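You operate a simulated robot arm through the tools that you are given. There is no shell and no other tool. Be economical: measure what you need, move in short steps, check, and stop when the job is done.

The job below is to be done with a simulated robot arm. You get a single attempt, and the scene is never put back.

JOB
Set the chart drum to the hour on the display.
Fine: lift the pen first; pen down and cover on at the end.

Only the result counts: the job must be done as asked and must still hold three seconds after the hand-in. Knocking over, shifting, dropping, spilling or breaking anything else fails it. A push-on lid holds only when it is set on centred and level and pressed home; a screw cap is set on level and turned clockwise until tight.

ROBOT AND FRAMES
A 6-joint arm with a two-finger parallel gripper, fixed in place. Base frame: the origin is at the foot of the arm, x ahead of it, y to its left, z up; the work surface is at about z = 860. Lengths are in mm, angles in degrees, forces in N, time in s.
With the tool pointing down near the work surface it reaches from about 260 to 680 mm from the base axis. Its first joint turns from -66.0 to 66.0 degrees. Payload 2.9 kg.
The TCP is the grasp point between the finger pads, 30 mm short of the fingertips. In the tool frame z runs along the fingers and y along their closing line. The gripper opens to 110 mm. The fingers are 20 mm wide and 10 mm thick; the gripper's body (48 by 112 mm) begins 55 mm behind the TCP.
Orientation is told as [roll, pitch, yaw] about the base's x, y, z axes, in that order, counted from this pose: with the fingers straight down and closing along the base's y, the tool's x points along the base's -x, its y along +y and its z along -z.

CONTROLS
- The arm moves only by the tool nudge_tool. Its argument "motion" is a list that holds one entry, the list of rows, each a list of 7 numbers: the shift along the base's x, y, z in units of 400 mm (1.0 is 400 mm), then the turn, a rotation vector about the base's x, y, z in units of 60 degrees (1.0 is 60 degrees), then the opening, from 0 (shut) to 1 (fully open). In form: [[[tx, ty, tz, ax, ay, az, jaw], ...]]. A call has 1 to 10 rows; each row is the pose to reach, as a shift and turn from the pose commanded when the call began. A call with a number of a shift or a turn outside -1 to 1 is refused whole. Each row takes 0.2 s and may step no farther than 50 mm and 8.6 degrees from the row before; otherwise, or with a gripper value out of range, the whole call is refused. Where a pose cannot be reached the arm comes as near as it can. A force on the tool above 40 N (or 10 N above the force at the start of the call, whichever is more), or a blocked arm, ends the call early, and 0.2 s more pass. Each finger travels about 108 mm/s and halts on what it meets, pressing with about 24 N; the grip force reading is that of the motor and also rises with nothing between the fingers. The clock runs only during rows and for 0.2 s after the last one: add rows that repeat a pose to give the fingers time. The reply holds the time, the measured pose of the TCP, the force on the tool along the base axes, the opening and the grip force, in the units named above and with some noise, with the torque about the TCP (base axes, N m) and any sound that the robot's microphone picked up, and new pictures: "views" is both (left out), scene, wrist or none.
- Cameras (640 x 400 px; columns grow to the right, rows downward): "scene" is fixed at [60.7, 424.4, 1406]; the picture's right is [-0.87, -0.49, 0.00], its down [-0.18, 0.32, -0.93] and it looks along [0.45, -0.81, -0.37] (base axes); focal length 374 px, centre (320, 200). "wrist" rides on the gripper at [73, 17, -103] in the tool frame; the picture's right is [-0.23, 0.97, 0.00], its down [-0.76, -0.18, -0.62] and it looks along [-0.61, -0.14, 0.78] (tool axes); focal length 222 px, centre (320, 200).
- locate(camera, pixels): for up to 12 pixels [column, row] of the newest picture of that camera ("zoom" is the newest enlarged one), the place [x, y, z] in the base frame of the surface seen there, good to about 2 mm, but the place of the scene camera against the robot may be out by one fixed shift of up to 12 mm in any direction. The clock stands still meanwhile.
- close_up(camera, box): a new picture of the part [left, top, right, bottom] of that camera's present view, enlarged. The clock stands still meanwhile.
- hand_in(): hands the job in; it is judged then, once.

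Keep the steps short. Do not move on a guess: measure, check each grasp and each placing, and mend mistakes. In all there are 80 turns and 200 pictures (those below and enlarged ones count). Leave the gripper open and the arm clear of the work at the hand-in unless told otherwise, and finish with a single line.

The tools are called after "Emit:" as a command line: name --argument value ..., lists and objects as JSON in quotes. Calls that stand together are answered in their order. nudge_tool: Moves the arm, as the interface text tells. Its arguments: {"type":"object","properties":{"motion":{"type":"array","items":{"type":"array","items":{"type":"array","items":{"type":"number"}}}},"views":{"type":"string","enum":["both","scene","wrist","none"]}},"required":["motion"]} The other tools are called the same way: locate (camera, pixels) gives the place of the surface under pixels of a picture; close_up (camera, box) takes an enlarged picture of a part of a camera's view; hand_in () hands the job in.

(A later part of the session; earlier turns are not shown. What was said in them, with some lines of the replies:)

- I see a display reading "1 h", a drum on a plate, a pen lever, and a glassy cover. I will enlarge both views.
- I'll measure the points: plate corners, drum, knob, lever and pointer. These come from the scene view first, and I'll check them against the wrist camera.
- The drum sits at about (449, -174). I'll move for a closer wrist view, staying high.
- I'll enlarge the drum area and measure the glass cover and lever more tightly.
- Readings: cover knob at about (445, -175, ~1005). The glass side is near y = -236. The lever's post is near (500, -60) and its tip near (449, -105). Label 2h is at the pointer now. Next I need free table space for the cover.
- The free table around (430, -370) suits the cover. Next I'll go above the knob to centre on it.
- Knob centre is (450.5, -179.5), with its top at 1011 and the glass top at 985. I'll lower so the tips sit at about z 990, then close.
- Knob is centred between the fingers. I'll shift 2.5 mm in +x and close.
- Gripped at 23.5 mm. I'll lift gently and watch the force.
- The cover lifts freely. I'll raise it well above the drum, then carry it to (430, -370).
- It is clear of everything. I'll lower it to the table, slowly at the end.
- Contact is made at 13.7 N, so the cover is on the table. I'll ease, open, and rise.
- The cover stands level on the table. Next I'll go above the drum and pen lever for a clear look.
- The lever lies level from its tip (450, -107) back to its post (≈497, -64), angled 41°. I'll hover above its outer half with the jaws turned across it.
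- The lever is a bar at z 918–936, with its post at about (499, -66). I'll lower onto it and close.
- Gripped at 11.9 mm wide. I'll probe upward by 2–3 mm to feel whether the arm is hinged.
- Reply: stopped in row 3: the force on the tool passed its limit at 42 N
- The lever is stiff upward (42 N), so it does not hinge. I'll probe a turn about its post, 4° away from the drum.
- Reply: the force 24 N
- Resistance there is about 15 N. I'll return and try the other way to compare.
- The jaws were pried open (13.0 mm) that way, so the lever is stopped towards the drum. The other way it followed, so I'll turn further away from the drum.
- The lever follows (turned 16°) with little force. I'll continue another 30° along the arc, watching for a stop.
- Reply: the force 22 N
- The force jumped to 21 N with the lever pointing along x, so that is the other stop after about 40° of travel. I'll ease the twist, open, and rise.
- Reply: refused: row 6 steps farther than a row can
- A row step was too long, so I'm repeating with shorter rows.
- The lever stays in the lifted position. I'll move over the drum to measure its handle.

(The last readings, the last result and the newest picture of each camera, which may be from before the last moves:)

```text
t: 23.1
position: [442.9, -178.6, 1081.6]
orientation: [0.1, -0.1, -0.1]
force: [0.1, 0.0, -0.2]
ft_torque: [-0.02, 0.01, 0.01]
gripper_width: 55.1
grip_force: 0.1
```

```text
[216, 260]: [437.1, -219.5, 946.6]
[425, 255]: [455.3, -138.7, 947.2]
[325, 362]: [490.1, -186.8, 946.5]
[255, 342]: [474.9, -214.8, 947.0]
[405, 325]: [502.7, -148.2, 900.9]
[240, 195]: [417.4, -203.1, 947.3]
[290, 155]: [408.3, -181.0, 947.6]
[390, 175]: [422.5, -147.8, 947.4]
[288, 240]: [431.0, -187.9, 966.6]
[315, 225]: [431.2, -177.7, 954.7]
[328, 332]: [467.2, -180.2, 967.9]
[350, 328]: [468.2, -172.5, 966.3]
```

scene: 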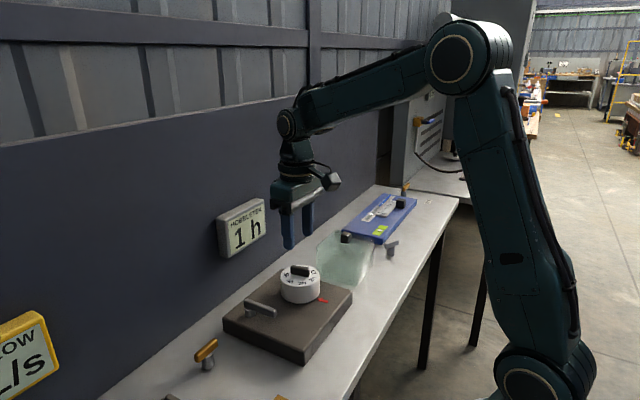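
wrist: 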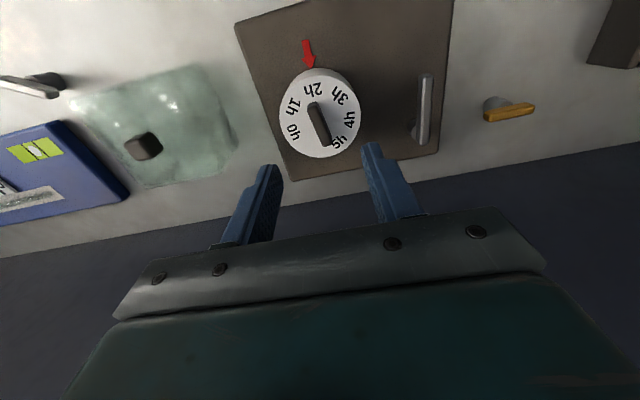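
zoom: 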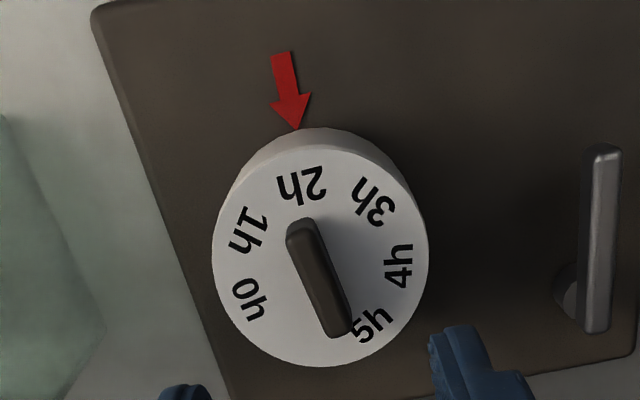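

Everything fits a drum centre of (449.8, -180) and labels 50° apart. 2h is at the arrow now, and the handle lies at yaw +10°, top z 967. I need to turn it 49° clockwise seen from above. First I'll descend over the handle.

Emit:
nudge_tool --motion '[[[0.008, -0.001, -0.05, 0, 0, 0.083, 0.4], [0.0158, -0.0025, -0.13, 0, 0, 0.1667, 0.32], [0.0158, -0.0025, -0.2, 0, 0, 0.1667, 0.32], [0.0158, -0.0025, -0.25, 0, 0, 0.1667, 0.32], [0.0158, -0.0025, -0.25, 0, 0, 0.1667, 0.32]]]' --views "wrist"

Emit:
close_up --camera "wrist" --box '[220, 80, 420, 230]'

```text
t: 24.3
position: [448.5, -179.9, 979.8]
orientation: [0.1, -0.1, 9.9]
force: [0.2, 0.5, 1.2]
ft_torque: [0.02, 0.01, -0.01]
gripper_width: 35.1
grip_force: 0.0
```

wrist: 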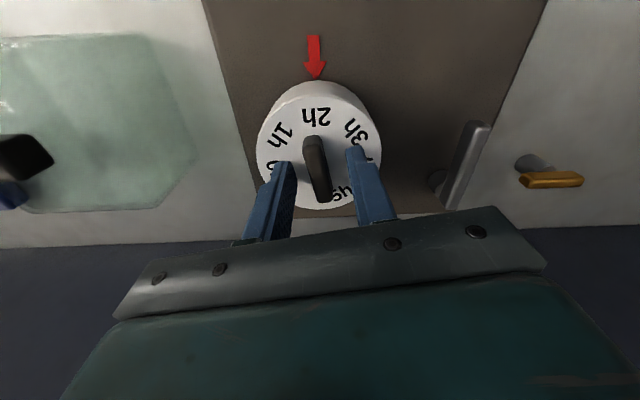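

```text
2.67 times, centred on (320, 155) of wrist
```

zoom: 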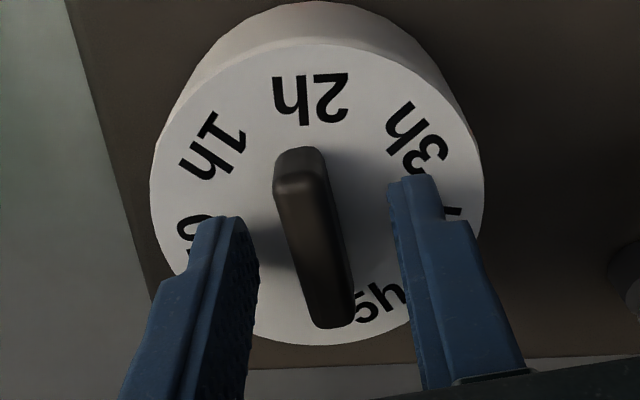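

The handle is between the pads and aligned. I'll close on it.

Emit:
nudge_tool --motion '[[[0.0025, 0, 0.001, 0, 0, 0, 0.15], [0.0025, 0, 0.001, 0, 0, 0, 0], [0.0025, 0, 0.001, 0, 0, 0, 0]]]' --views "none"

```text
t: 25.1
position: [449.6, -180.3, 981.9]
orientation: [0.1, 0.0, 9.9]
force: [1.0, -11.9, -3.0]
ft_torque: [-0.25, -0.29, 0.01]
gripper_width: 11.7
grip_force: 45.0
```

Gripped with no twist. There is 12 N of side load, so I'll shift 1 mm toward -y and turn the first 25°.

Emit:
nudge_tool --motion '[[[0, -0.0025, 0, 0, 0, 0, 0], [0, -0.0025, 0, 0, 0, -0.1, 0], [0, -0.0025, 0, 0, 0, -0.2, 0], [0, -0.0025, 0, 0, 0, -0.3, 0], [0, -0.0025, 0, 0, 0, -0.4, 0]]]' --views "wrist"

```text
t: 26.3
position: [449.5, -180.4, 982.1]
orientation: [0.1, 0.1, -14.2]
force: [-9.8, -12.1, -5.9]
ft_torque: [-0.63, -0.77, 0.04]
gripper_width: 11.6
grip_force: 45.0
```

wrist: 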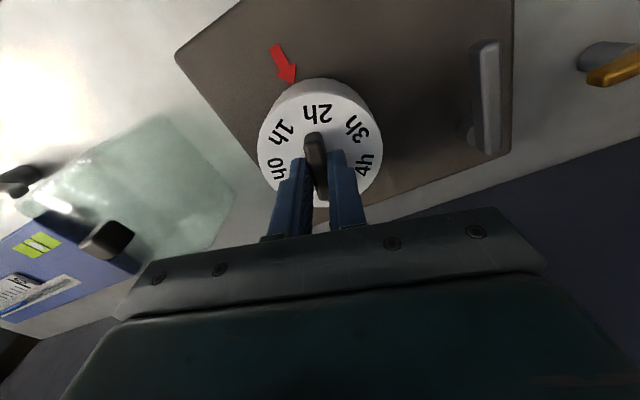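

The drum follows. I'll complete the remaining ~25° while easing the side load.

Emit:
nudge_tool --motion '[[[-0.002, -0.002, 0, 0, 0, -0.1, 0], [-0.002, -0.002, 0, 0, 0, -0.2, 0], [-0.002, -0.002, 0, 0, 0, -0.3, 0], [-0.002, -0.002, 0, 0, 0, -0.42, 0], [-0.002, -0.002, 0, 0, 0, -0.42, 0]]]' --views "wrist"

Emit:
close_up --camera "wrist" --box '[220, 20, 420, 230]'

```text
t: 27.5
position: [449.3, -180.3, 982.7]
orientation: [0.1, 0.1, -39.3]
force: [-1.3, -7.9, 1.6]
ft_torque: [0.42, 0.91, 0.0]
gripper_width: 11.6
grip_force: 45.0
```

wrist: 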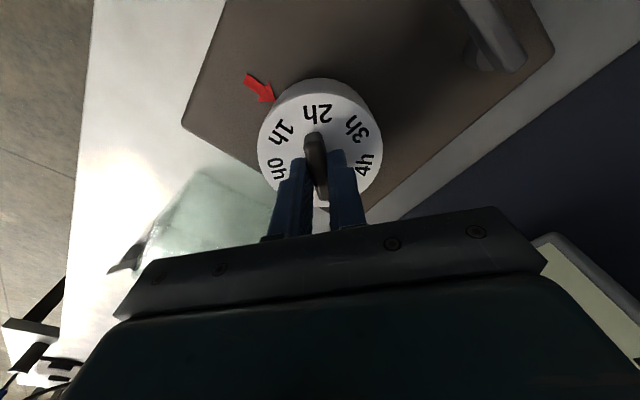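

```text
1.90 times, centred on (320, 125) of wrist
```

zoom: 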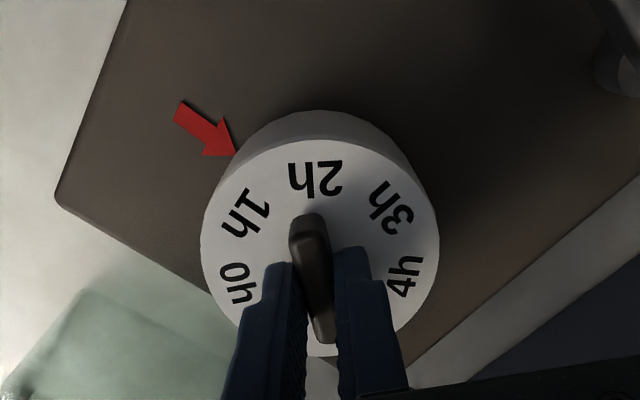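

The arrow points near 1h. I'll release, rise, straighten and measure from the earlier viewpoint.

Emit:
nudge_tool --motion '[[[0, 0, 0, 0, 0, 0, 0.15], [0, 0, 0, 0, 0, 0, 0.32], [0, 0, 0, 0, 0, 0, 0.32], [0, 0, 0.08, 0, 0, 0, 0.32], [0, 0, 0.16, 0, 0, 0.13, 0.4], [-0.005, 0, 0.22, 0, 0, 0.27, 0.5], [-0.01, 0.002, 0.25, 0, 0, 0.4, 0.5], [-0.0165, 0.004, 0.25, 0, 0, 0.53, 0.5], [-0.0165, 0.004, 0.25, 0, 0, 0.656, 0.5], [-0.0165, 0.004, 0.25, 0, 0, 0.656, 0.5]]]' --views "wrist"

Emit:
close_up --camera "wrist" --box '[240, 20, 400, 170]'

```text
t: 29.7
position: [444.6, -178.0, 1082.6]
orientation: [0.1, 0.0, 0.3]
force: [-0.4, -0.7, 0.0]
ft_torque: [0.01, 0.02, 0.0]
gripper_width: 55.3
grip_force: 0.0
```

wrist: 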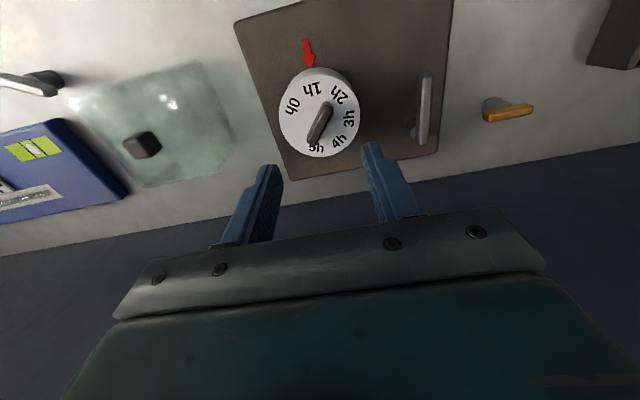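

```text
2.67 times, centred on (320, 95) of wrist
```

zoom: 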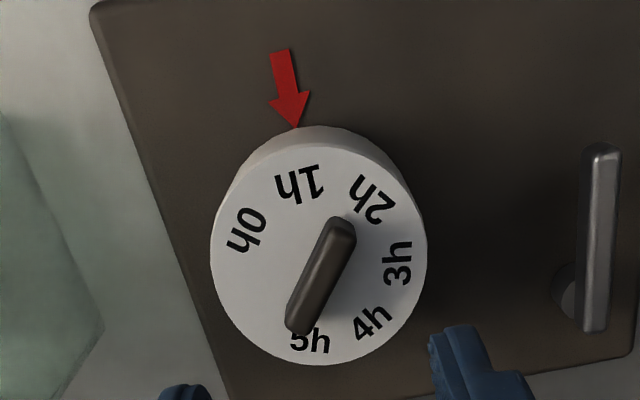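

Emit:
locate --camera "zoom" --pixels '[[301, 184], [248, 231], [372, 200], [397, 263], [372, 322], [311, 340], [341, 225], [297, 322], [283, 58], [295, 124], [318, 275]]'

Emit:
locate --camera "zoom" --pixels '[[302, 184], [246, 230], [373, 200], [398, 262], [371, 323], [300, 184], [249, 230]]'

```text
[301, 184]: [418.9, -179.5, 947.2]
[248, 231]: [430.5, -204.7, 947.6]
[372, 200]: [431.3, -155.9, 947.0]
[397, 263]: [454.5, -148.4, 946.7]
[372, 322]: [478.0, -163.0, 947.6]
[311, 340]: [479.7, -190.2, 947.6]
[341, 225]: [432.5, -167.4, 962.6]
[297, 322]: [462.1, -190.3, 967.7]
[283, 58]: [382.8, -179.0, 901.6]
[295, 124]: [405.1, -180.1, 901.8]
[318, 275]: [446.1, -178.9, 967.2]
```

```text
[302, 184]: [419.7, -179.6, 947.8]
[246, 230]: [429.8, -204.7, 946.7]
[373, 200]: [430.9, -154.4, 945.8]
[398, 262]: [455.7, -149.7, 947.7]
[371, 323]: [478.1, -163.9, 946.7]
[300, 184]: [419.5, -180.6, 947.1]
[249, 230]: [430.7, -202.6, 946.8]
```

1h is at the arrow within about 1°. Next I'll measure the lever to put the pen down.

Emit:
locate --camera "zoom" --pixels '[[603, 150], [602, 200], [598, 260], [595, 320], [590, 220], [610, 220]]'

```text
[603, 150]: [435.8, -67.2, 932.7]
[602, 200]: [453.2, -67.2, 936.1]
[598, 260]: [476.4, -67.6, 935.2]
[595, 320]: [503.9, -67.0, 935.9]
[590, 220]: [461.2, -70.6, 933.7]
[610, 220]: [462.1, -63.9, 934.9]
```

The lever lies along x at y = -67.2, z 935. I'll go above it, lower, and stop before closing.

Emit:
nudge_tool --motion '[[[0.01, 0.1, 0, 0, 0, 0, 0.37], [0.02, 0.2, 0, 0, 0, 0, 0.37], [0.0275, 0.277, 0, 0, 0, 0, 0.37], [0.0275, 0.277, -0.1, 0, 0, 0, 0.37], [0.0275, 0.277, -0.2, 0, 0, 0, 0.37], [0.0275, 0.277, -0.29, 0, 0, 0, 0.37], [0.0275, 0.277, -0.322, 0, 0, 0, 0.37], [0.0275, 0.277, -0.322, 0, 0, 0, 0.37]]]' --views "wrist"

```text
t: 31.5
position: [453.8, -67.1, 952.9]
orientation: [0.1, 0.0, 0.2]
force: [-0.3, -0.3, 1.1]
ft_torque: [0.02, 0.01, 0.0]
gripper_width: 40.6
grip_force: 0.0
```

wrist: 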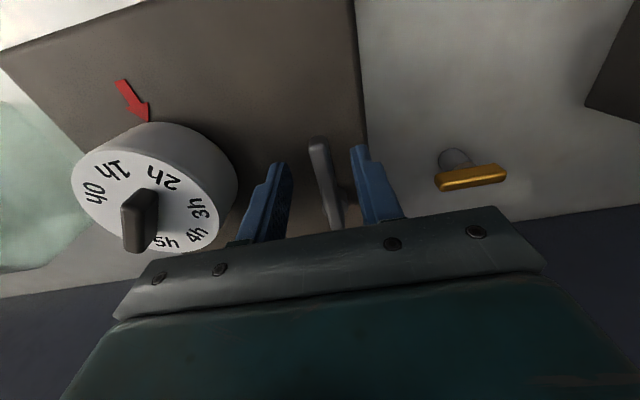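

The lever is between the pads. I'll close and swing it back 38° toward the drum.

Emit:
nudge_tool --motion '[[[0, 0, 0, 0, 0, 0, 0.15], [0, 0, 0, 0, 0, 0, 0], [0, 0, 0, 0, 0, 0, 0], [0.0011, -0.0157, 0, 0, 0, 0.1333, 0], [0.0044, -0.0312, 0, 0, 0, 0.2667, 0], [0.0098, -0.046, 0, 0, 0, 0.4, 0], [0.0172, -0.0599, 0, 0, 0, 0.5333, 0], [0.024, -0.0696, 0, 0, 0, 0.6333, 0]]]' --views "wrist"

```text
t: 33.3
position: [464.6, -94.4, 954.7]
orientation: [0.1, 0.0, 38.4]
force: [-2.1, 18.2, 8.4]
ft_torque: [-0.27, 0.34, 0.78]
gripper_width: 11.7
grip_force: 44.7
```

wrist: 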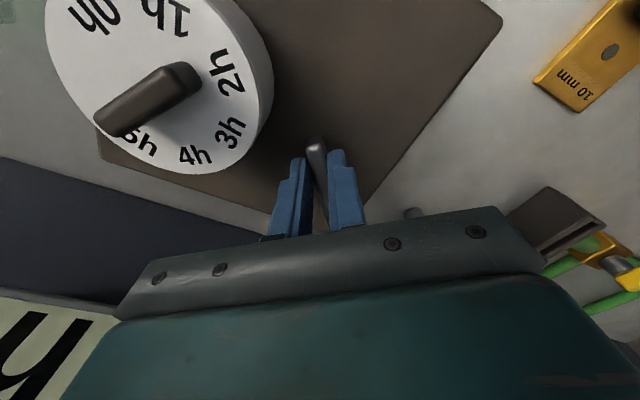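

Load has risen to 18 N, near the original stop. I'll push about 3° more to be sure it is home.

Emit:
nudge_tool --motion '[[[0.0025, -0.003, 0, 0, 0, 0.025, 0], [0.0051, -0.006, 0, 0, 0, 0.05, 0], [0.0051, -0.006, 0, 0, 0, 0.05, 0]]]' --views "none"

```text
t: 34.1
position: [465.2, -95.7, 954.2]
orientation: [0.2, -0.2, 41.4]
force: [-14.9, 28.0, 26.1]
ft_torque: [0.22, 0.17, -0.69]
gripper_width: 11.5
grip_force: 44.7
```

It is firmly against the stop (~32 N). I'll ease, open, and rise for a look.

Emit:
nudge_tool --motion '[[[-0.0025, 0.003, 0, 0, 0, -0.01, 0], [-0.0025, 0.003, 0, 0, 0, -0.01, 0.2], [-0.0025, 0.003, 0, 0, 0, -0.01, 0.37], [-0.0025, 0.003, 0, 0, 0, -0.01, 0.37], [-0.0025, 0.003, 0.1, 0, 0, -0.01, 0.37], [-0.01, -0.02, 0.2, 0, 0, -0.15, 0.4], [-0.02, -0.07, 0.28, 0, 0, -0.28, 0.5], [-0.03, -0.12, 0.32, 0, 0, -0.42, 0.5], [-0.045, -0.17, 0.32, 0, 0, -0.56, 0.5], [-0.058, -0.21, 0.32, 0, 0, -0.69, 0.5]]]'

Emit:
close_up --camera "wrist" --box '[240, 20, 440, 170]'

Emit:
close_up --camera "scene" --box '[215, 220, 375, 340]'

```text
t: 36.3
position: [441.5, -182.5, 1080.7]
orientation: [0.0, -0.2, -0.3]
force: [-0.2, -0.6, -0.3]
ft_torque: [0.02, 0.02, 0.03]
gripper_width: 55.0
grip_force: 0.0
```

scene: 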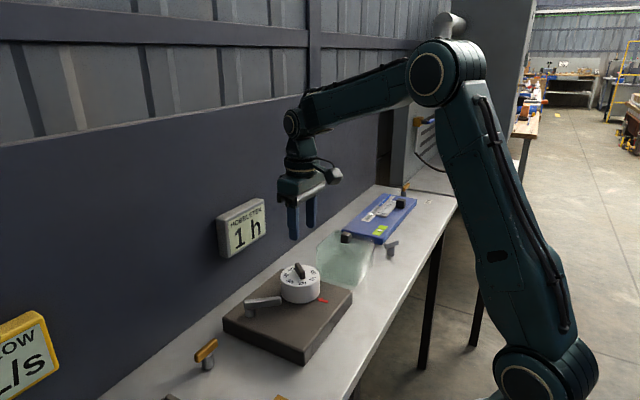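
wrist: 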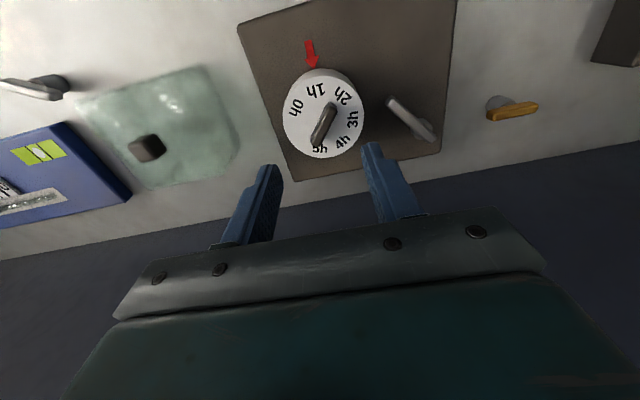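

```text
2.67 times, centred on (340, 95) of wrist
```

zoom: 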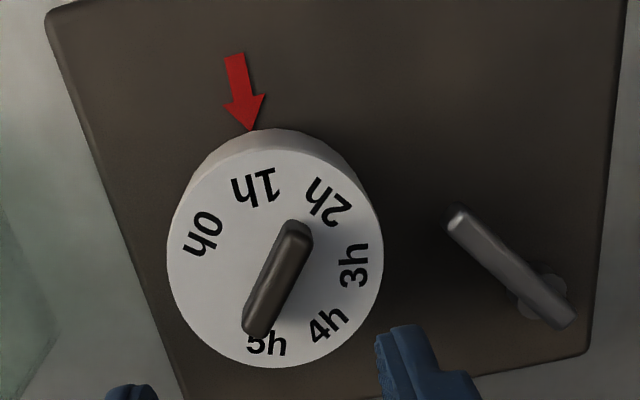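

```text
3.33 times, centred on (295, 280) of scene
```

zoom: 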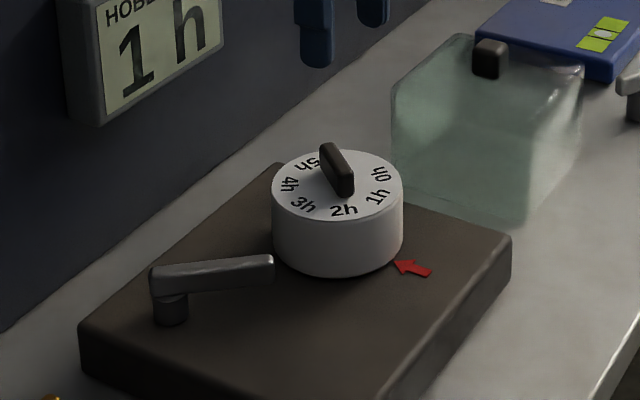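

1h is at the arrow, and the lever looks as it did at the start. I'll check the lever numerically, then travel above the cover knob.

Emit:
locate --camera "wrist" --pixels '[[389, 101], [410, 120], [429, 137], [316, 89], [310, 66], [317, 140]]'

Emit:
nudge_tool --motion '[[[0, -0.1, 0, 0, 0, 0, 0.6], [-0.01, -0.2, 0, 0, 0, 0, 0.6], [-0.02, -0.3, 0, 0, 0, 0, 0.6], [-0.024, -0.4, 0, 0, 0, 0.002, 0.6], [-0.024, -0.478, 0, 0, 0, 0.004, 0.6], [-0.024, -0.478, -0.1, 0, 0, 0.004, 0.6], [-0.024, -0.478, -0.1, 0, 0, 0.004, 0.6]]]' --views "wrist"

Emit:
close_up --camera "wrist" --box '[220, 20, 420, 220]'

```text
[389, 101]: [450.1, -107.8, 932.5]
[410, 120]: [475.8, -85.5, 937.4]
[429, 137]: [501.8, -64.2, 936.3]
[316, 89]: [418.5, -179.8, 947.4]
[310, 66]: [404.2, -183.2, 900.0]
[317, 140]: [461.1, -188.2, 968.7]
```

```text
t: 37.9
position: [432.8, -371.9, 1041.1]
orientation: [0.1, -0.1, 0.1]
force: [-0.4, 0.6, 1.2]
ft_torque: [-0.01, 0.03, 0.0]
gripper_width: 65.8
grip_force: 0.1
```

wrist: 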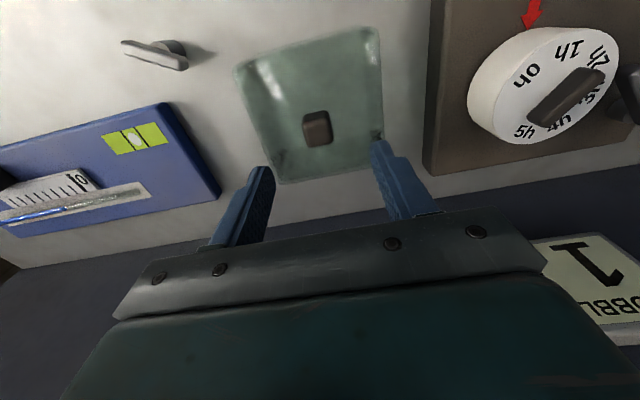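

```text
2.00 times, centred on (320, 120) of wrist
```

zoom: 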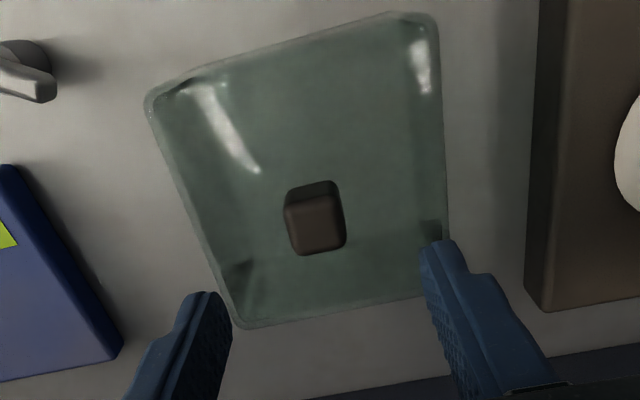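

Emit:
locate --camera "zoom" --pixels '[[286, 212], [344, 205], [292, 248], [342, 242], [314, 225], [155, 95], [240, 322], [435, 22], [445, 200], [200, 205]]'

```text
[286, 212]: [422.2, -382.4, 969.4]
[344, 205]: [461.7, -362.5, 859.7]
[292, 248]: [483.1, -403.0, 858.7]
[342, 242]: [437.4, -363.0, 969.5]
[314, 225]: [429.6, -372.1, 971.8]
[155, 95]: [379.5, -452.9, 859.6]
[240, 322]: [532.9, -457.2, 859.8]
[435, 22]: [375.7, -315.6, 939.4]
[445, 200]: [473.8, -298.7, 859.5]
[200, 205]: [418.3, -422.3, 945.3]
```

The knob is where I left it. I'll lower and close.

Emit:
nudge_tool --motion '[[[-0.0025, -0.003, -0.08, 0, 0, 0, 0.6], [-0.0025, -0.003, -0.15, 0, 0, 0, 0.6], [-0.0025, -0.003, -0.15, 0, 0, 0, 0.3], [-0.0025, -0.003, -0.15, 0, 0, 0, 0], [-0.0025, -0.003, -0.15, 0, 0, 0, 0], [-0.0025, -0.003, -0.15, 0, 0, 0, 0]]]' --views "wrist"

```text
t: 39.3
position: [430.5, -374.6, 980.4]
orientation: [0.1, 0.0, -0.1]
force: [-0.1, 0.8, 1.5]
ft_torque: [0.0, -0.01, -0.03]
gripper_width: 23.6
grip_force: 23.6
```

wrist: 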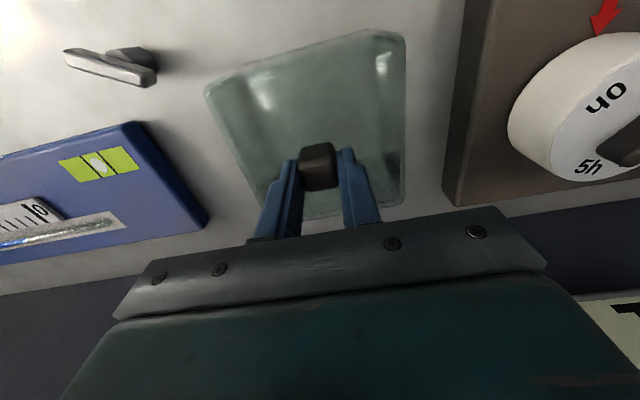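

Gripped just as before. I'll lift high and carry it back above the drum.

Emit:
nudge_tool --motion '[[[0, 0, 0.1, 0, 0, 0, 0], [0, 0, 0.2, 0, 0, 0, 0], [0, 0, 0.3, 0, 0, 0, 0], [0, 0, 0.4, 0, 0, 0, 0], [0.01, 0.1, 0.4, 0, 0, 0, 0], [0.02, 0.2, 0.4, 0, 0, 0, 0], [0.03, 0.3, 0.4, 0, 0, 0, 0], [0.04, 0.4, 0.4, 0, 0, 0, 0], [0.05, 0.488, 0.4, 0, 0, 0, 0], [0.05, 0.488, 0.4, 0, 0, 0, 0]]]'

```text
t: 41.5
position: [451.8, -176.6, 1140.9]
orientation: [0.0, 0.0, 0.0]
force: [-0.1, 0.1, -1.5]
ft_torque: [0.03, 0.0, 0.03]
gripper_width: 23.2
grip_force: 23.8
```

scene: 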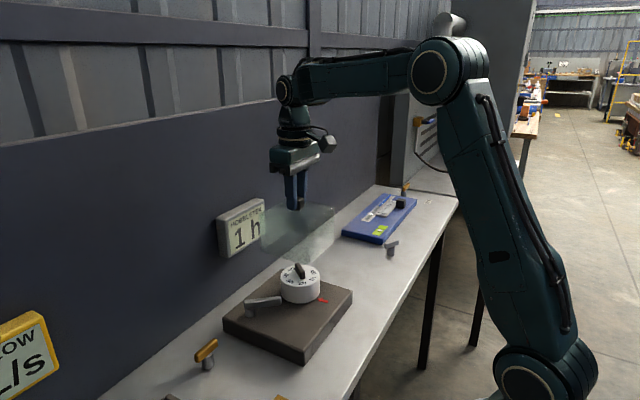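
wrist: 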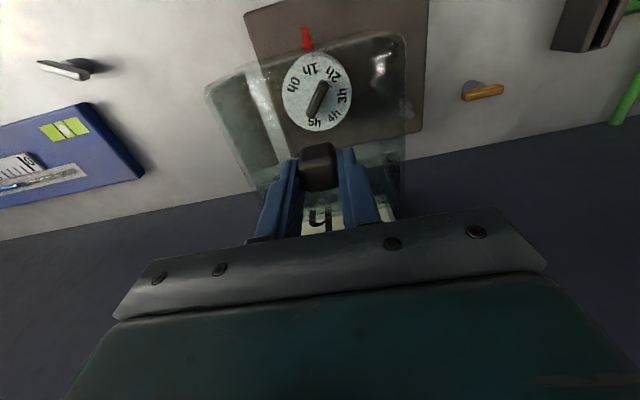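

I'm 2.6 mm off in y, so I'll correct and lower to 10 mm above the plate for a check.

Emit:
nudge_tool --motion '[[[-0.0035, -0.0065, 0, 0, 0, 0, 0], [-0.0035, -0.0065, -0.08, 0, 0, 0, 0], [-0.0035, -0.0065, -0.16, 0, 0, 0, 0], [-0.0035, -0.0065, -0.23, 0, 0, 0, 0], [-0.0035, -0.0065, -0.275, 0, 0, 0, 0], [-0.0035, -0.0065, -0.275, 0, 0, 0, 0]]]'

Emit:
close_up --camera "wrist" --box '[190, 20, 470, 230]'

Emit:
close_up --camera "scene" --box '[225, 235, 355, 335]'

```text
t: 42.9
position: [452.1, -181.0, 1030.2]
orientation: [0.2, -0.1, 0.0]
force: [0.5, 0.8, -1.2]
ft_torque: [-0.01, 0.01, 0.0]
gripper_width: 23.5
grip_force: 24.5
```

scene: 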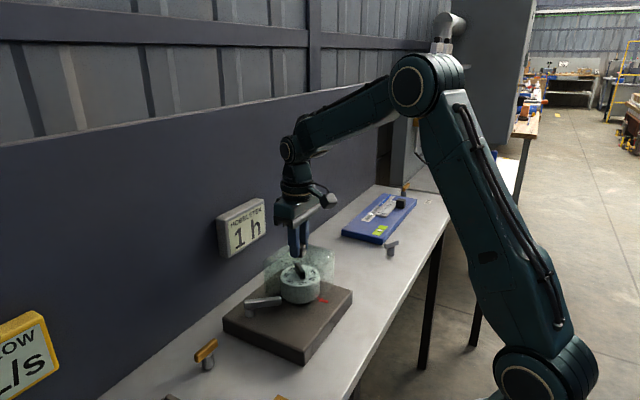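
wrist: 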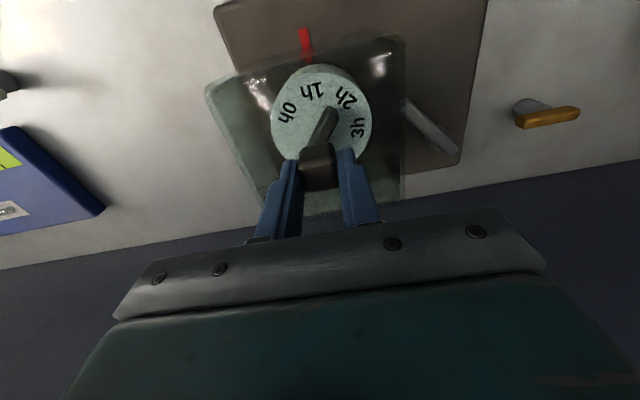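

```text
1.90 times, centred on (330, 125) of wrist
```

zoom: 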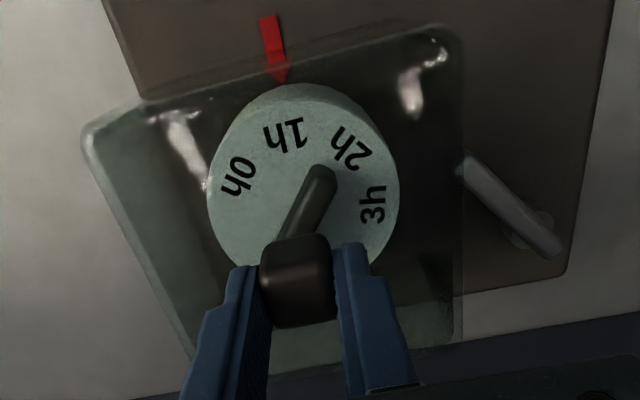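

```text
4.00 times, centred on (290, 285) of scene
```

zoom: 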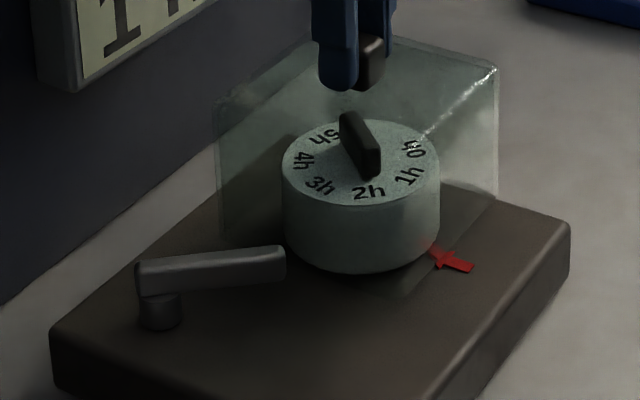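

Readings and picture agree that I'm about 1.5 mm too far in +x and 2 mm in -y. I'll correct and re-read.

Emit:
nudge_tool --motion '[[[-0.004, 0.005, 0, 0, 0, 0, 0], [-0.004, 0.005, 0, 0, 0, 0, 0], [-0.004, 0.005, 0, 0, 0, 0, 0]]]' --views "wrist"

Emit:
nudge_tool --motion '[[[0, 0, 0, 0, 0, 0, 0]]]' --views "none"

Emit:
close_up --camera "wrist" --box '[190, 20, 470, 230]'

```text
t: 43.7
position: [450.6, -179.0, 1031.9]
orientation: [0.1, 0.0, 0.1]
force: [-0.1, 0.0, -1.6]
ft_torque: [-0.01, 0.01, -0.03]
gripper_width: 23.2
grip_force: 23.9
```

wrist: 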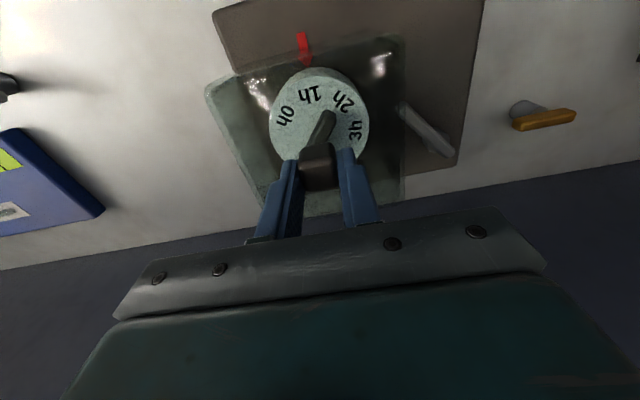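

```text
t: 44.1
position: [450.3, -179.0, 1030.0]
orientation: [0.1, 0.0, 0.0]
force: [0.7, 0.3, -1.3]
ft_torque: [0.02, 0.02, 0.0]
gripper_width: 23.5
grip_force: 23.8
```

```text
1.90 times, centred on (330, 125) of wrist
```

zoom: 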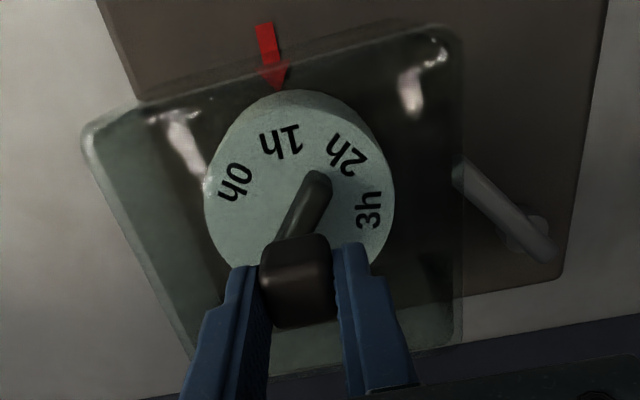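

Now (450.4, -179.0), matching the original. I'll lower the last 10 mm slowly onto the plate.

Emit:
nudge_tool --motion '[[[0, 0, -0.01, 0, 0, 0, 0], [0, 0, -0.02, 0, 0, 0, 0], [0, 0, -0.025, 0, 0, 0, 0], [0, 0, -0.0275, 0, 0, 0, 0], [0, 0, -0.03, 0, 0, 0, 0]]]' --views "wrist"

```text
t: 45.3
position: [448.3, -178.8, 1019.5]
orientation: [0.0, -0.1, 0.0]
force: [-0.3, 2.2, 6.5]
ft_torque: [0.01, 0.47, -0.13]
gripper_width: 23.3
grip_force: 24.0
```

wrist: 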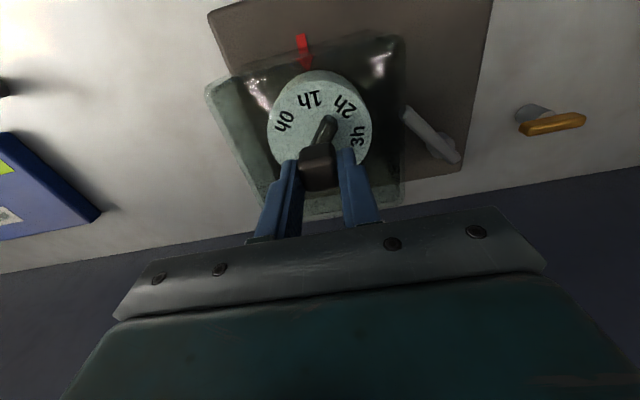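

Contact is at the original height, and the picture matches the original placement. I'll press home.

Emit:
nudge_tool --motion '[[[0, 0, -0.003, 0, 0, 0, 0], [0, 0, -0.006, 0, 0, 0, 0], [0, 0, -0.009, 0, 0, 0, 0]]]' --views "none"

```text
t: 46.1
position: [448.5, -180.4, 1017.9]
orientation: [0.0, -0.3, 0.2]
force: [2.3, 1.7, 23.2]
ft_torque: [0.09, -0.05, -0.04]
gripper_width: 23.9
grip_force: 24.2
```

Pressed to 23 N. I'll ease, open, rise and check the seat.

Emit:
nudge_tool --motion '[[[0, 0, 0.007, 0, 0, 0, 0], [0, 0, 0.007, 0, 0, 0, 0.3], [0, 0, 0.007, 0, 0, 0, 0.6], [0, 0, 0.007, 0, 0, 0, 0.6], [0, 0, 0.08, 0, 0, 0, 0.6], [0, 0, 0.155, 0, 0, 0, 0.6], [0, 0, 0.155, 0, 0, 0, 0.6]]]'

Emit:
close_up --camera "wrist" --box '[200, 20, 440, 200]'

Emit:
close_up --camera "scene" --box '[235, 240, 345, 320]'

Emit:
locate --camera "scene" --pixels '[[300, 249], [294, 253], [300, 257]]'

```text
t: 47.7
position: [448.8, -177.4, 1077.2]
orientation: [0.0, -0.1, 0.0]
force: [-0.2, 0.1, -0.1]
ft_torque: [-0.02, -0.01, 0.01]
gripper_width: 65.7
grip_force: 0.1
```

scene: 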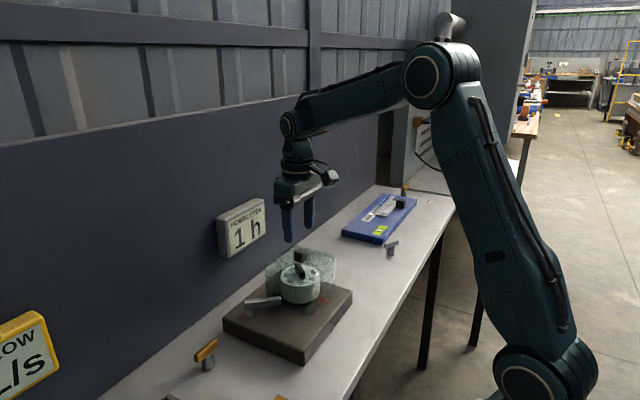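
wrist: 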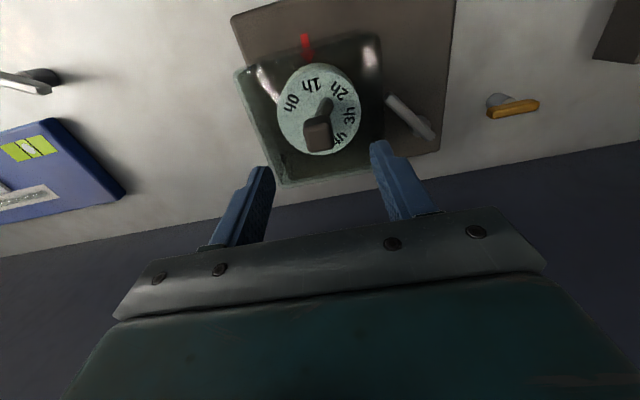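

```text
2.22 times, centred on (320, 110) of wrist
```

zoom: 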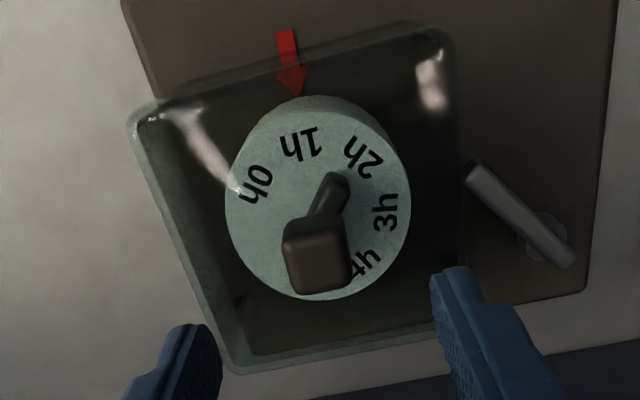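

```text
5.00 times, centred on (290, 280) of scene
```

zoom: 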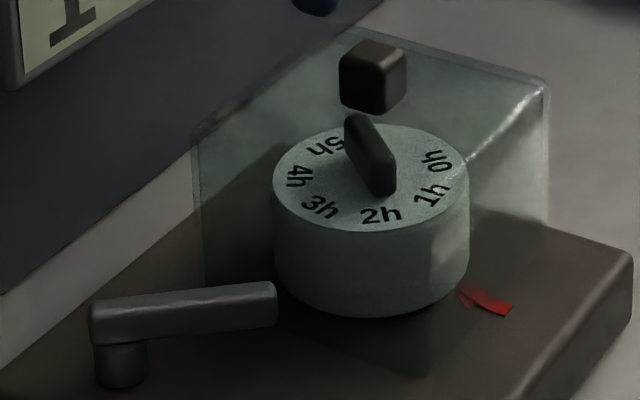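

```text
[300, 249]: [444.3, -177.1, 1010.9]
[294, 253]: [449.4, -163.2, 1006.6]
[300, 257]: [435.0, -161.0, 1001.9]
```

The cover sits about 2.4 mm short in x compared with the start (knob edge 339 vs 334 in the enlargement, and TCP 448.4 vs 451.0). I'll regrip, raise slightly, shift +2.4 mm, and reseat.

Emit:
nudge_tool --motion '[[[0.001, -0.005, -0.08, 0, 0, 0, 0.6], [0.001, -0.005, -0.144, 0, 0, 0, 0.6], [0.001, -0.005, -0.144, 0, 0, 0, 0.3], [0.001, -0.005, -0.144, 0, 0, 0, 0], [0.001, -0.005, -0.144, 0, 0, 0, 0], [0.001, -0.005, -0.144, 0, 0, 0, 0]]]' --views "wrist"

Emit:
nudge_tool --motion '[[[0, 0, 0.005, 0, 0, 0, 0], [0, 0, 0.01, 0, 0, 0, 0], [0, 0, 0.01, 0, 0, 0, 0]]]' --views "none"

```text
t: 49.1
position: [446.6, -181.5, 1017.8]
orientation: [0.1, 0.0, 0.0]
force: [0.4, -0.2, 0.6]
ft_torque: [-0.01, -0.03, -0.01]
gripper_width: 23.4
grip_force: 23.4
```

wrist: 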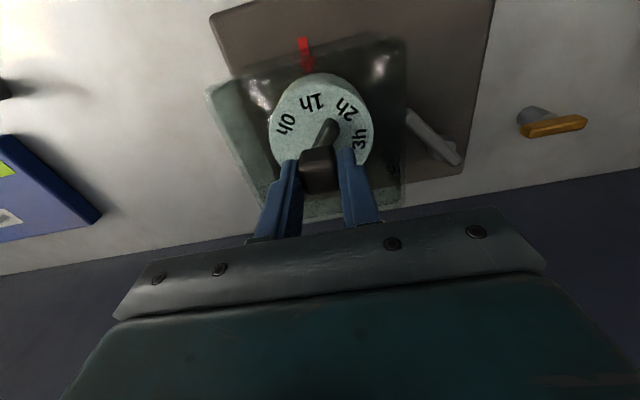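

```text
t: 49.9
position: [448.9, -181.7, 1023.2]
orientation: [0.1, 0.0, 0.0]
force: [-0.4, -1.0, -1.4]
ft_torque: [-0.01, 0.03, -0.01]
gripper_width: 23.5
grip_force: 23.6
```

I'll get repeat readings to beat the noise, while making the shift of +2 mm x and +2 mm y.

Emit:
nudge_tool --motion '[[[0.005, 0.005, 0, 0, 0, 0, 0], [0.005, 0.005, 0, 0, 0, 0, 0]]]' --views "none"

Emit:
nudge_tool --motion '[[[0, 0, 0, 0, 0, 0, 0]]]' --views "none"

Emit:
nudge_tool --motion '[[[0, 0, 0, 0, 0, 0, 0]]]' --views "scene"

Emit:
close_up --camera "scene" --box '[235, 240, 345, 320]'

```text
t: 50.5
position: [450.0, -178.9, 1024.0]
orientation: [0.0, 0.0, 0.0]
force: [0.3, 1.1, -1.1]
ft_torque: [0.0, -0.02, -0.02]
gripper_width: 23.3
grip_force: 24.0
```

```text
t: 50.9
position: [449.5, -178.8, 1022.3]
orientation: [0.1, 0.0, 0.1]
force: [0.3, -0.2, -1.5]
ft_torque: [-0.01, 0.01, -0.01]
gripper_width: 23.4
grip_force: 23.7
```

```text
t: 51.3
position: [450.6, -179.3, 1024.0]
orientation: [0.1, 0.0, 0.0]
force: [0.6, -0.3, -1.3]
ft_torque: [-0.02, -0.01, 0.01]
gripper_width: 23.5
grip_force: 24.0
```

scene: 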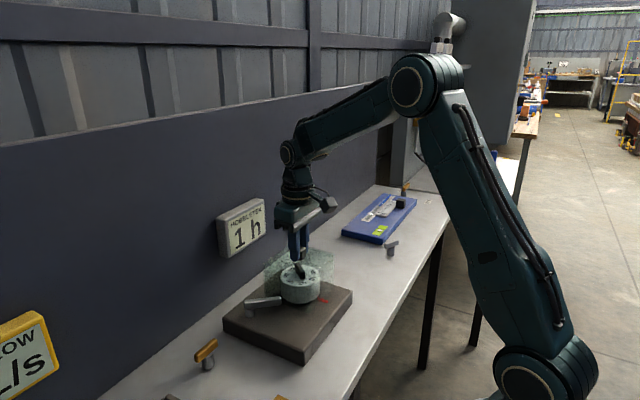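

```text
5.00 times, centred on (290, 280) of scene
```

zoom: 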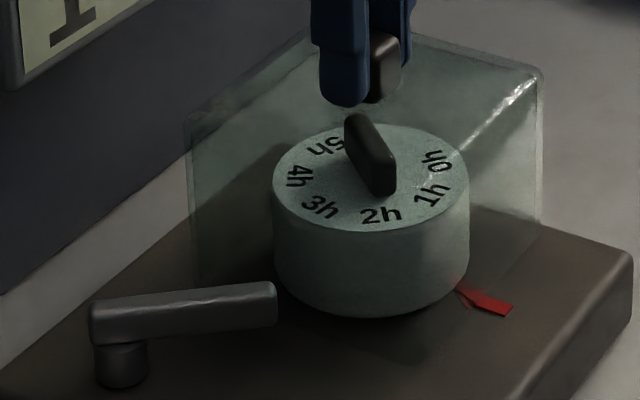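

The cover edges are now at columns 186/542 against 190/541 originally, within about 1 mm. I'll lower and press.

Emit:
nudge_tool --motion '[[[0, 0, -0.005, 0, 0, 0, 0], [0, 0, -0.01, 0, 0, 0, 0], [0, 0, -0.014, 0, 0, 0, 0], [0, 0, -0.018, 0, 0, 0, 0], [0, 0, -0.021, 0, 0, 0, 0]]]' --views "scene"

Emit:
close_up --camera "scene" --box '[235, 240, 345, 320]'

```text
t: 52.5
position: [450.9, -178.7, 1018.3]
orientation: [0.0, -0.2, 0.0]
force: [-5.2, 0.8, 22.9]
ft_torque: [0.03, 0.18, 0.04]
gripper_width: 23.4
grip_force: 23.7
```

scene: 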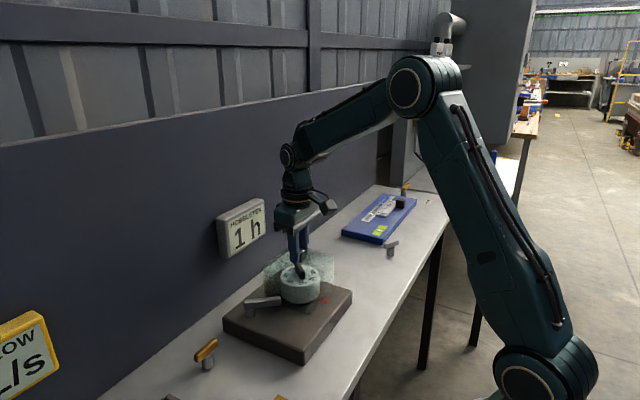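

```text
5.00 times, centred on (290, 280) of scene
```

zoom: 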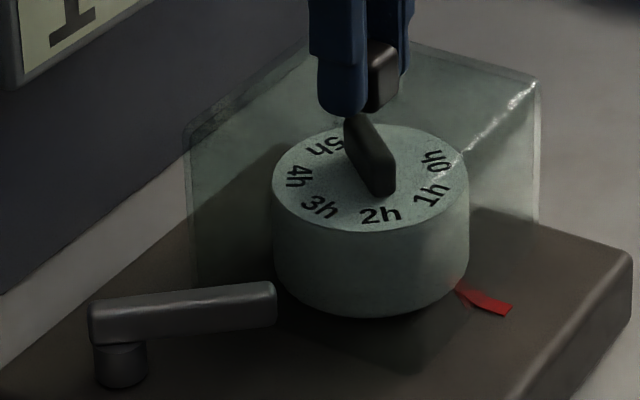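

Slightly overshot: edges at 185/539 against 190/541, about 1.2 mm. I'll raise 3 mm, shift by (-1.2, -0.5), and lower again.

Emit:
nudge_tool --motion '[[[0, 0, 0.012, 0, 0, 0, 0], [-0.003, -0.0012, 0.014, 0, 0, 0, 0], [-0.003, -0.0012, 0.014, 0, 0, 0, 0], [-0.003, -0.0012, 0.008, 0, 0, 0, 0], [-0.003, -0.0012, 0.004, 0, 0, 0, 0], [-0.003, -0.0012, 0, 0, 0, 0, 0]]]' --views "scene"

Emit:
close_up --camera "scene" --box '[235, 240, 345, 320]'

```text
t: 53.9
position: [449.9, -178.9, 1018.7]
orientation: [0.1, -0.2, -0.1]
force: [-4.6, 2.4, 19.8]
ft_torque: [0.06, 0.3, 0.01]
gripper_width: 23.3
grip_force: 24.6
```

scene: 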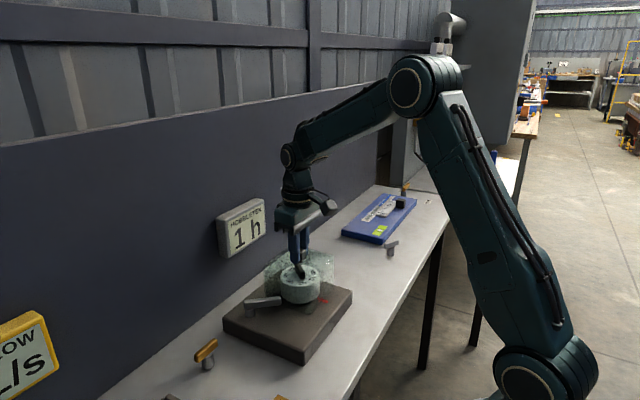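

```text
5.00 times, centred on (290, 280) of scene
```

zoom: 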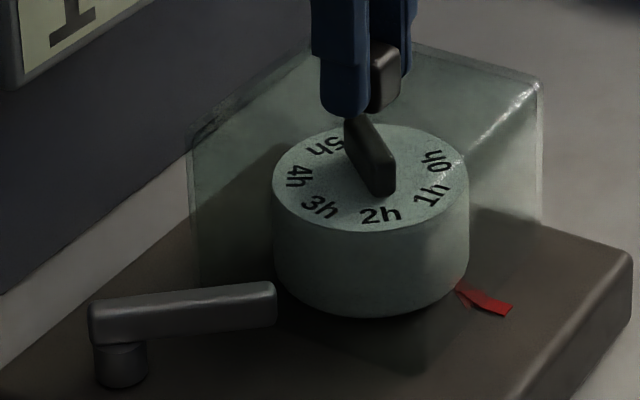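

Edges at 189/542 and knob at 400 now match the start. One firmer press, then ease, open and retreat.

Emit:
nudge_tool --motion '[[[0, 0, -0.003, 0, 0, 0, 0], [0, 0, -0.003, 0, 0, 0, 0]]]' --views "none"

Emit:
nudge_tool --motion '[[[0, 0, 0.005, 0, 0, 0, 0], [0, 0, 0.006, 0, 0, 0, 0.15], [0, 0, 0.006, 0, 0, 0, 0.25], [0, 0, 0.006, 0, 0, 0, 0.4], [0, 0, 0.006, 0, 0, 0, 0.6], [0, 0, 0.08, 0, 0, 0, 0.6], [0, 0, 0.155, 0, 0, 0, 0.6], [0, 0, 0.155, 0, 0, 0, 0.6]]]'

Emit:
close_up --camera "scene" --box '[235, 240, 345, 320]'

Emit:
close_up --camera "wrist" --box '[200, 20, 440, 200]'

```text
t: 54.5
position: [451.4, -178.9, 1016.4]
orientation: [0.0, -0.2, 0.0]
force: [-0.3, -1.1, 23.9]
ft_torque: [-0.04, -0.04, 0.0]
gripper_width: 23.8
grip_force: 24.2
```

```text
t: 56.3
position: [451.3, -179.7, 1077.1]
orientation: [0.1, 0.0, 0.0]
force: [0.2, 0.4, 0.3]
ft_torque: [0.02, 0.0, 0.0]
gripper_width: 65.7
grip_force: 0.0
```

scene: 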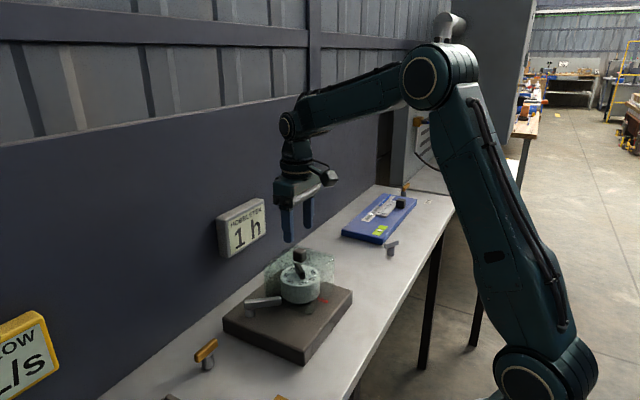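
wrist: 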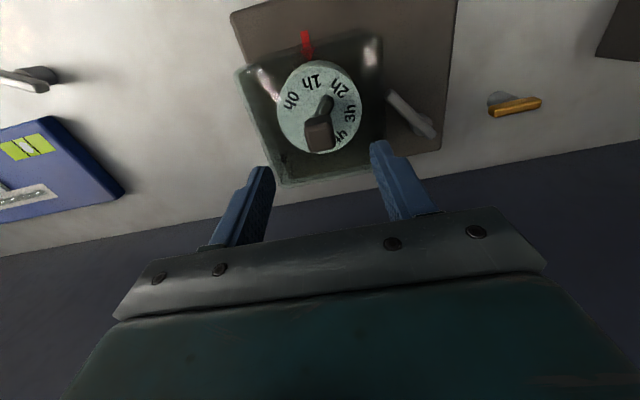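

```text
5.00 times, centred on (290, 280) of scene
```

zoom: 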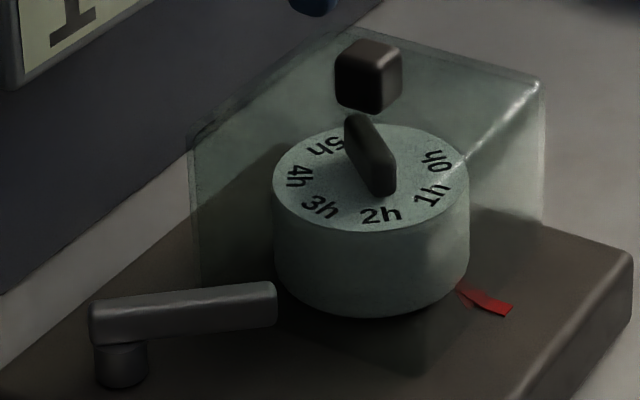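

```text
2.22 times, centred on (320, 110) of wrist
```

zoom: 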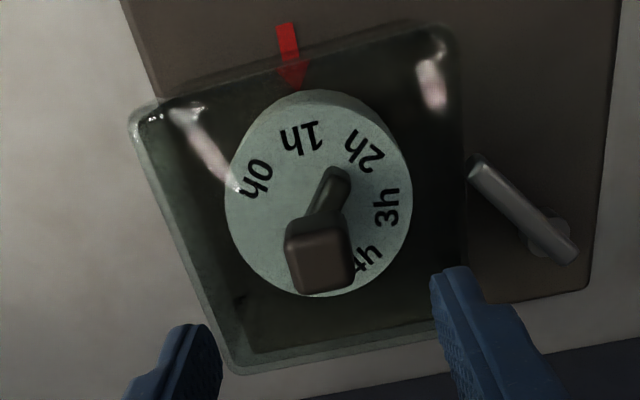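

The cover is back within half a millimetre of its starting place (knob 335–402 against 334–401) and level. The drum is at 1h and the pen lever is down. I'll retreat, then hand in.

Emit:
nudge_tool --motion '[[[-0.03, 0.02, 0.1, 0, 0, 0, 0.8], [-0.06, 0.05, 0.2, 0, 0, 0, 1], [-0.1, 0.1, 0.29, 0, 0, 0, 1], [-0.1, 0.1, 0.29, 0, 0, 0, 1]]]' --views "scene"

Emit:
hand_in

```text
t: 57.3
position: [409.5, -140.8, 1193.5]
orientation: [0.1, 0.0, 0.0]
force: [0.5, -0.8, -0.1]
ft_torque: [0.02, -0.02, 0.0]
gripper_width: 110.1
grip_force: 0.1
```

scene: 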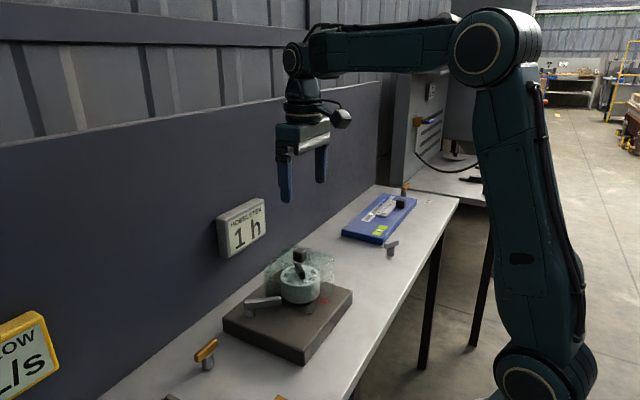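

```text
The job is handed in.
```

The drum now reads 1h, matching the display; I lifted the pen lever before turning it, put the lever back down, and set the cover on and pressed it home.
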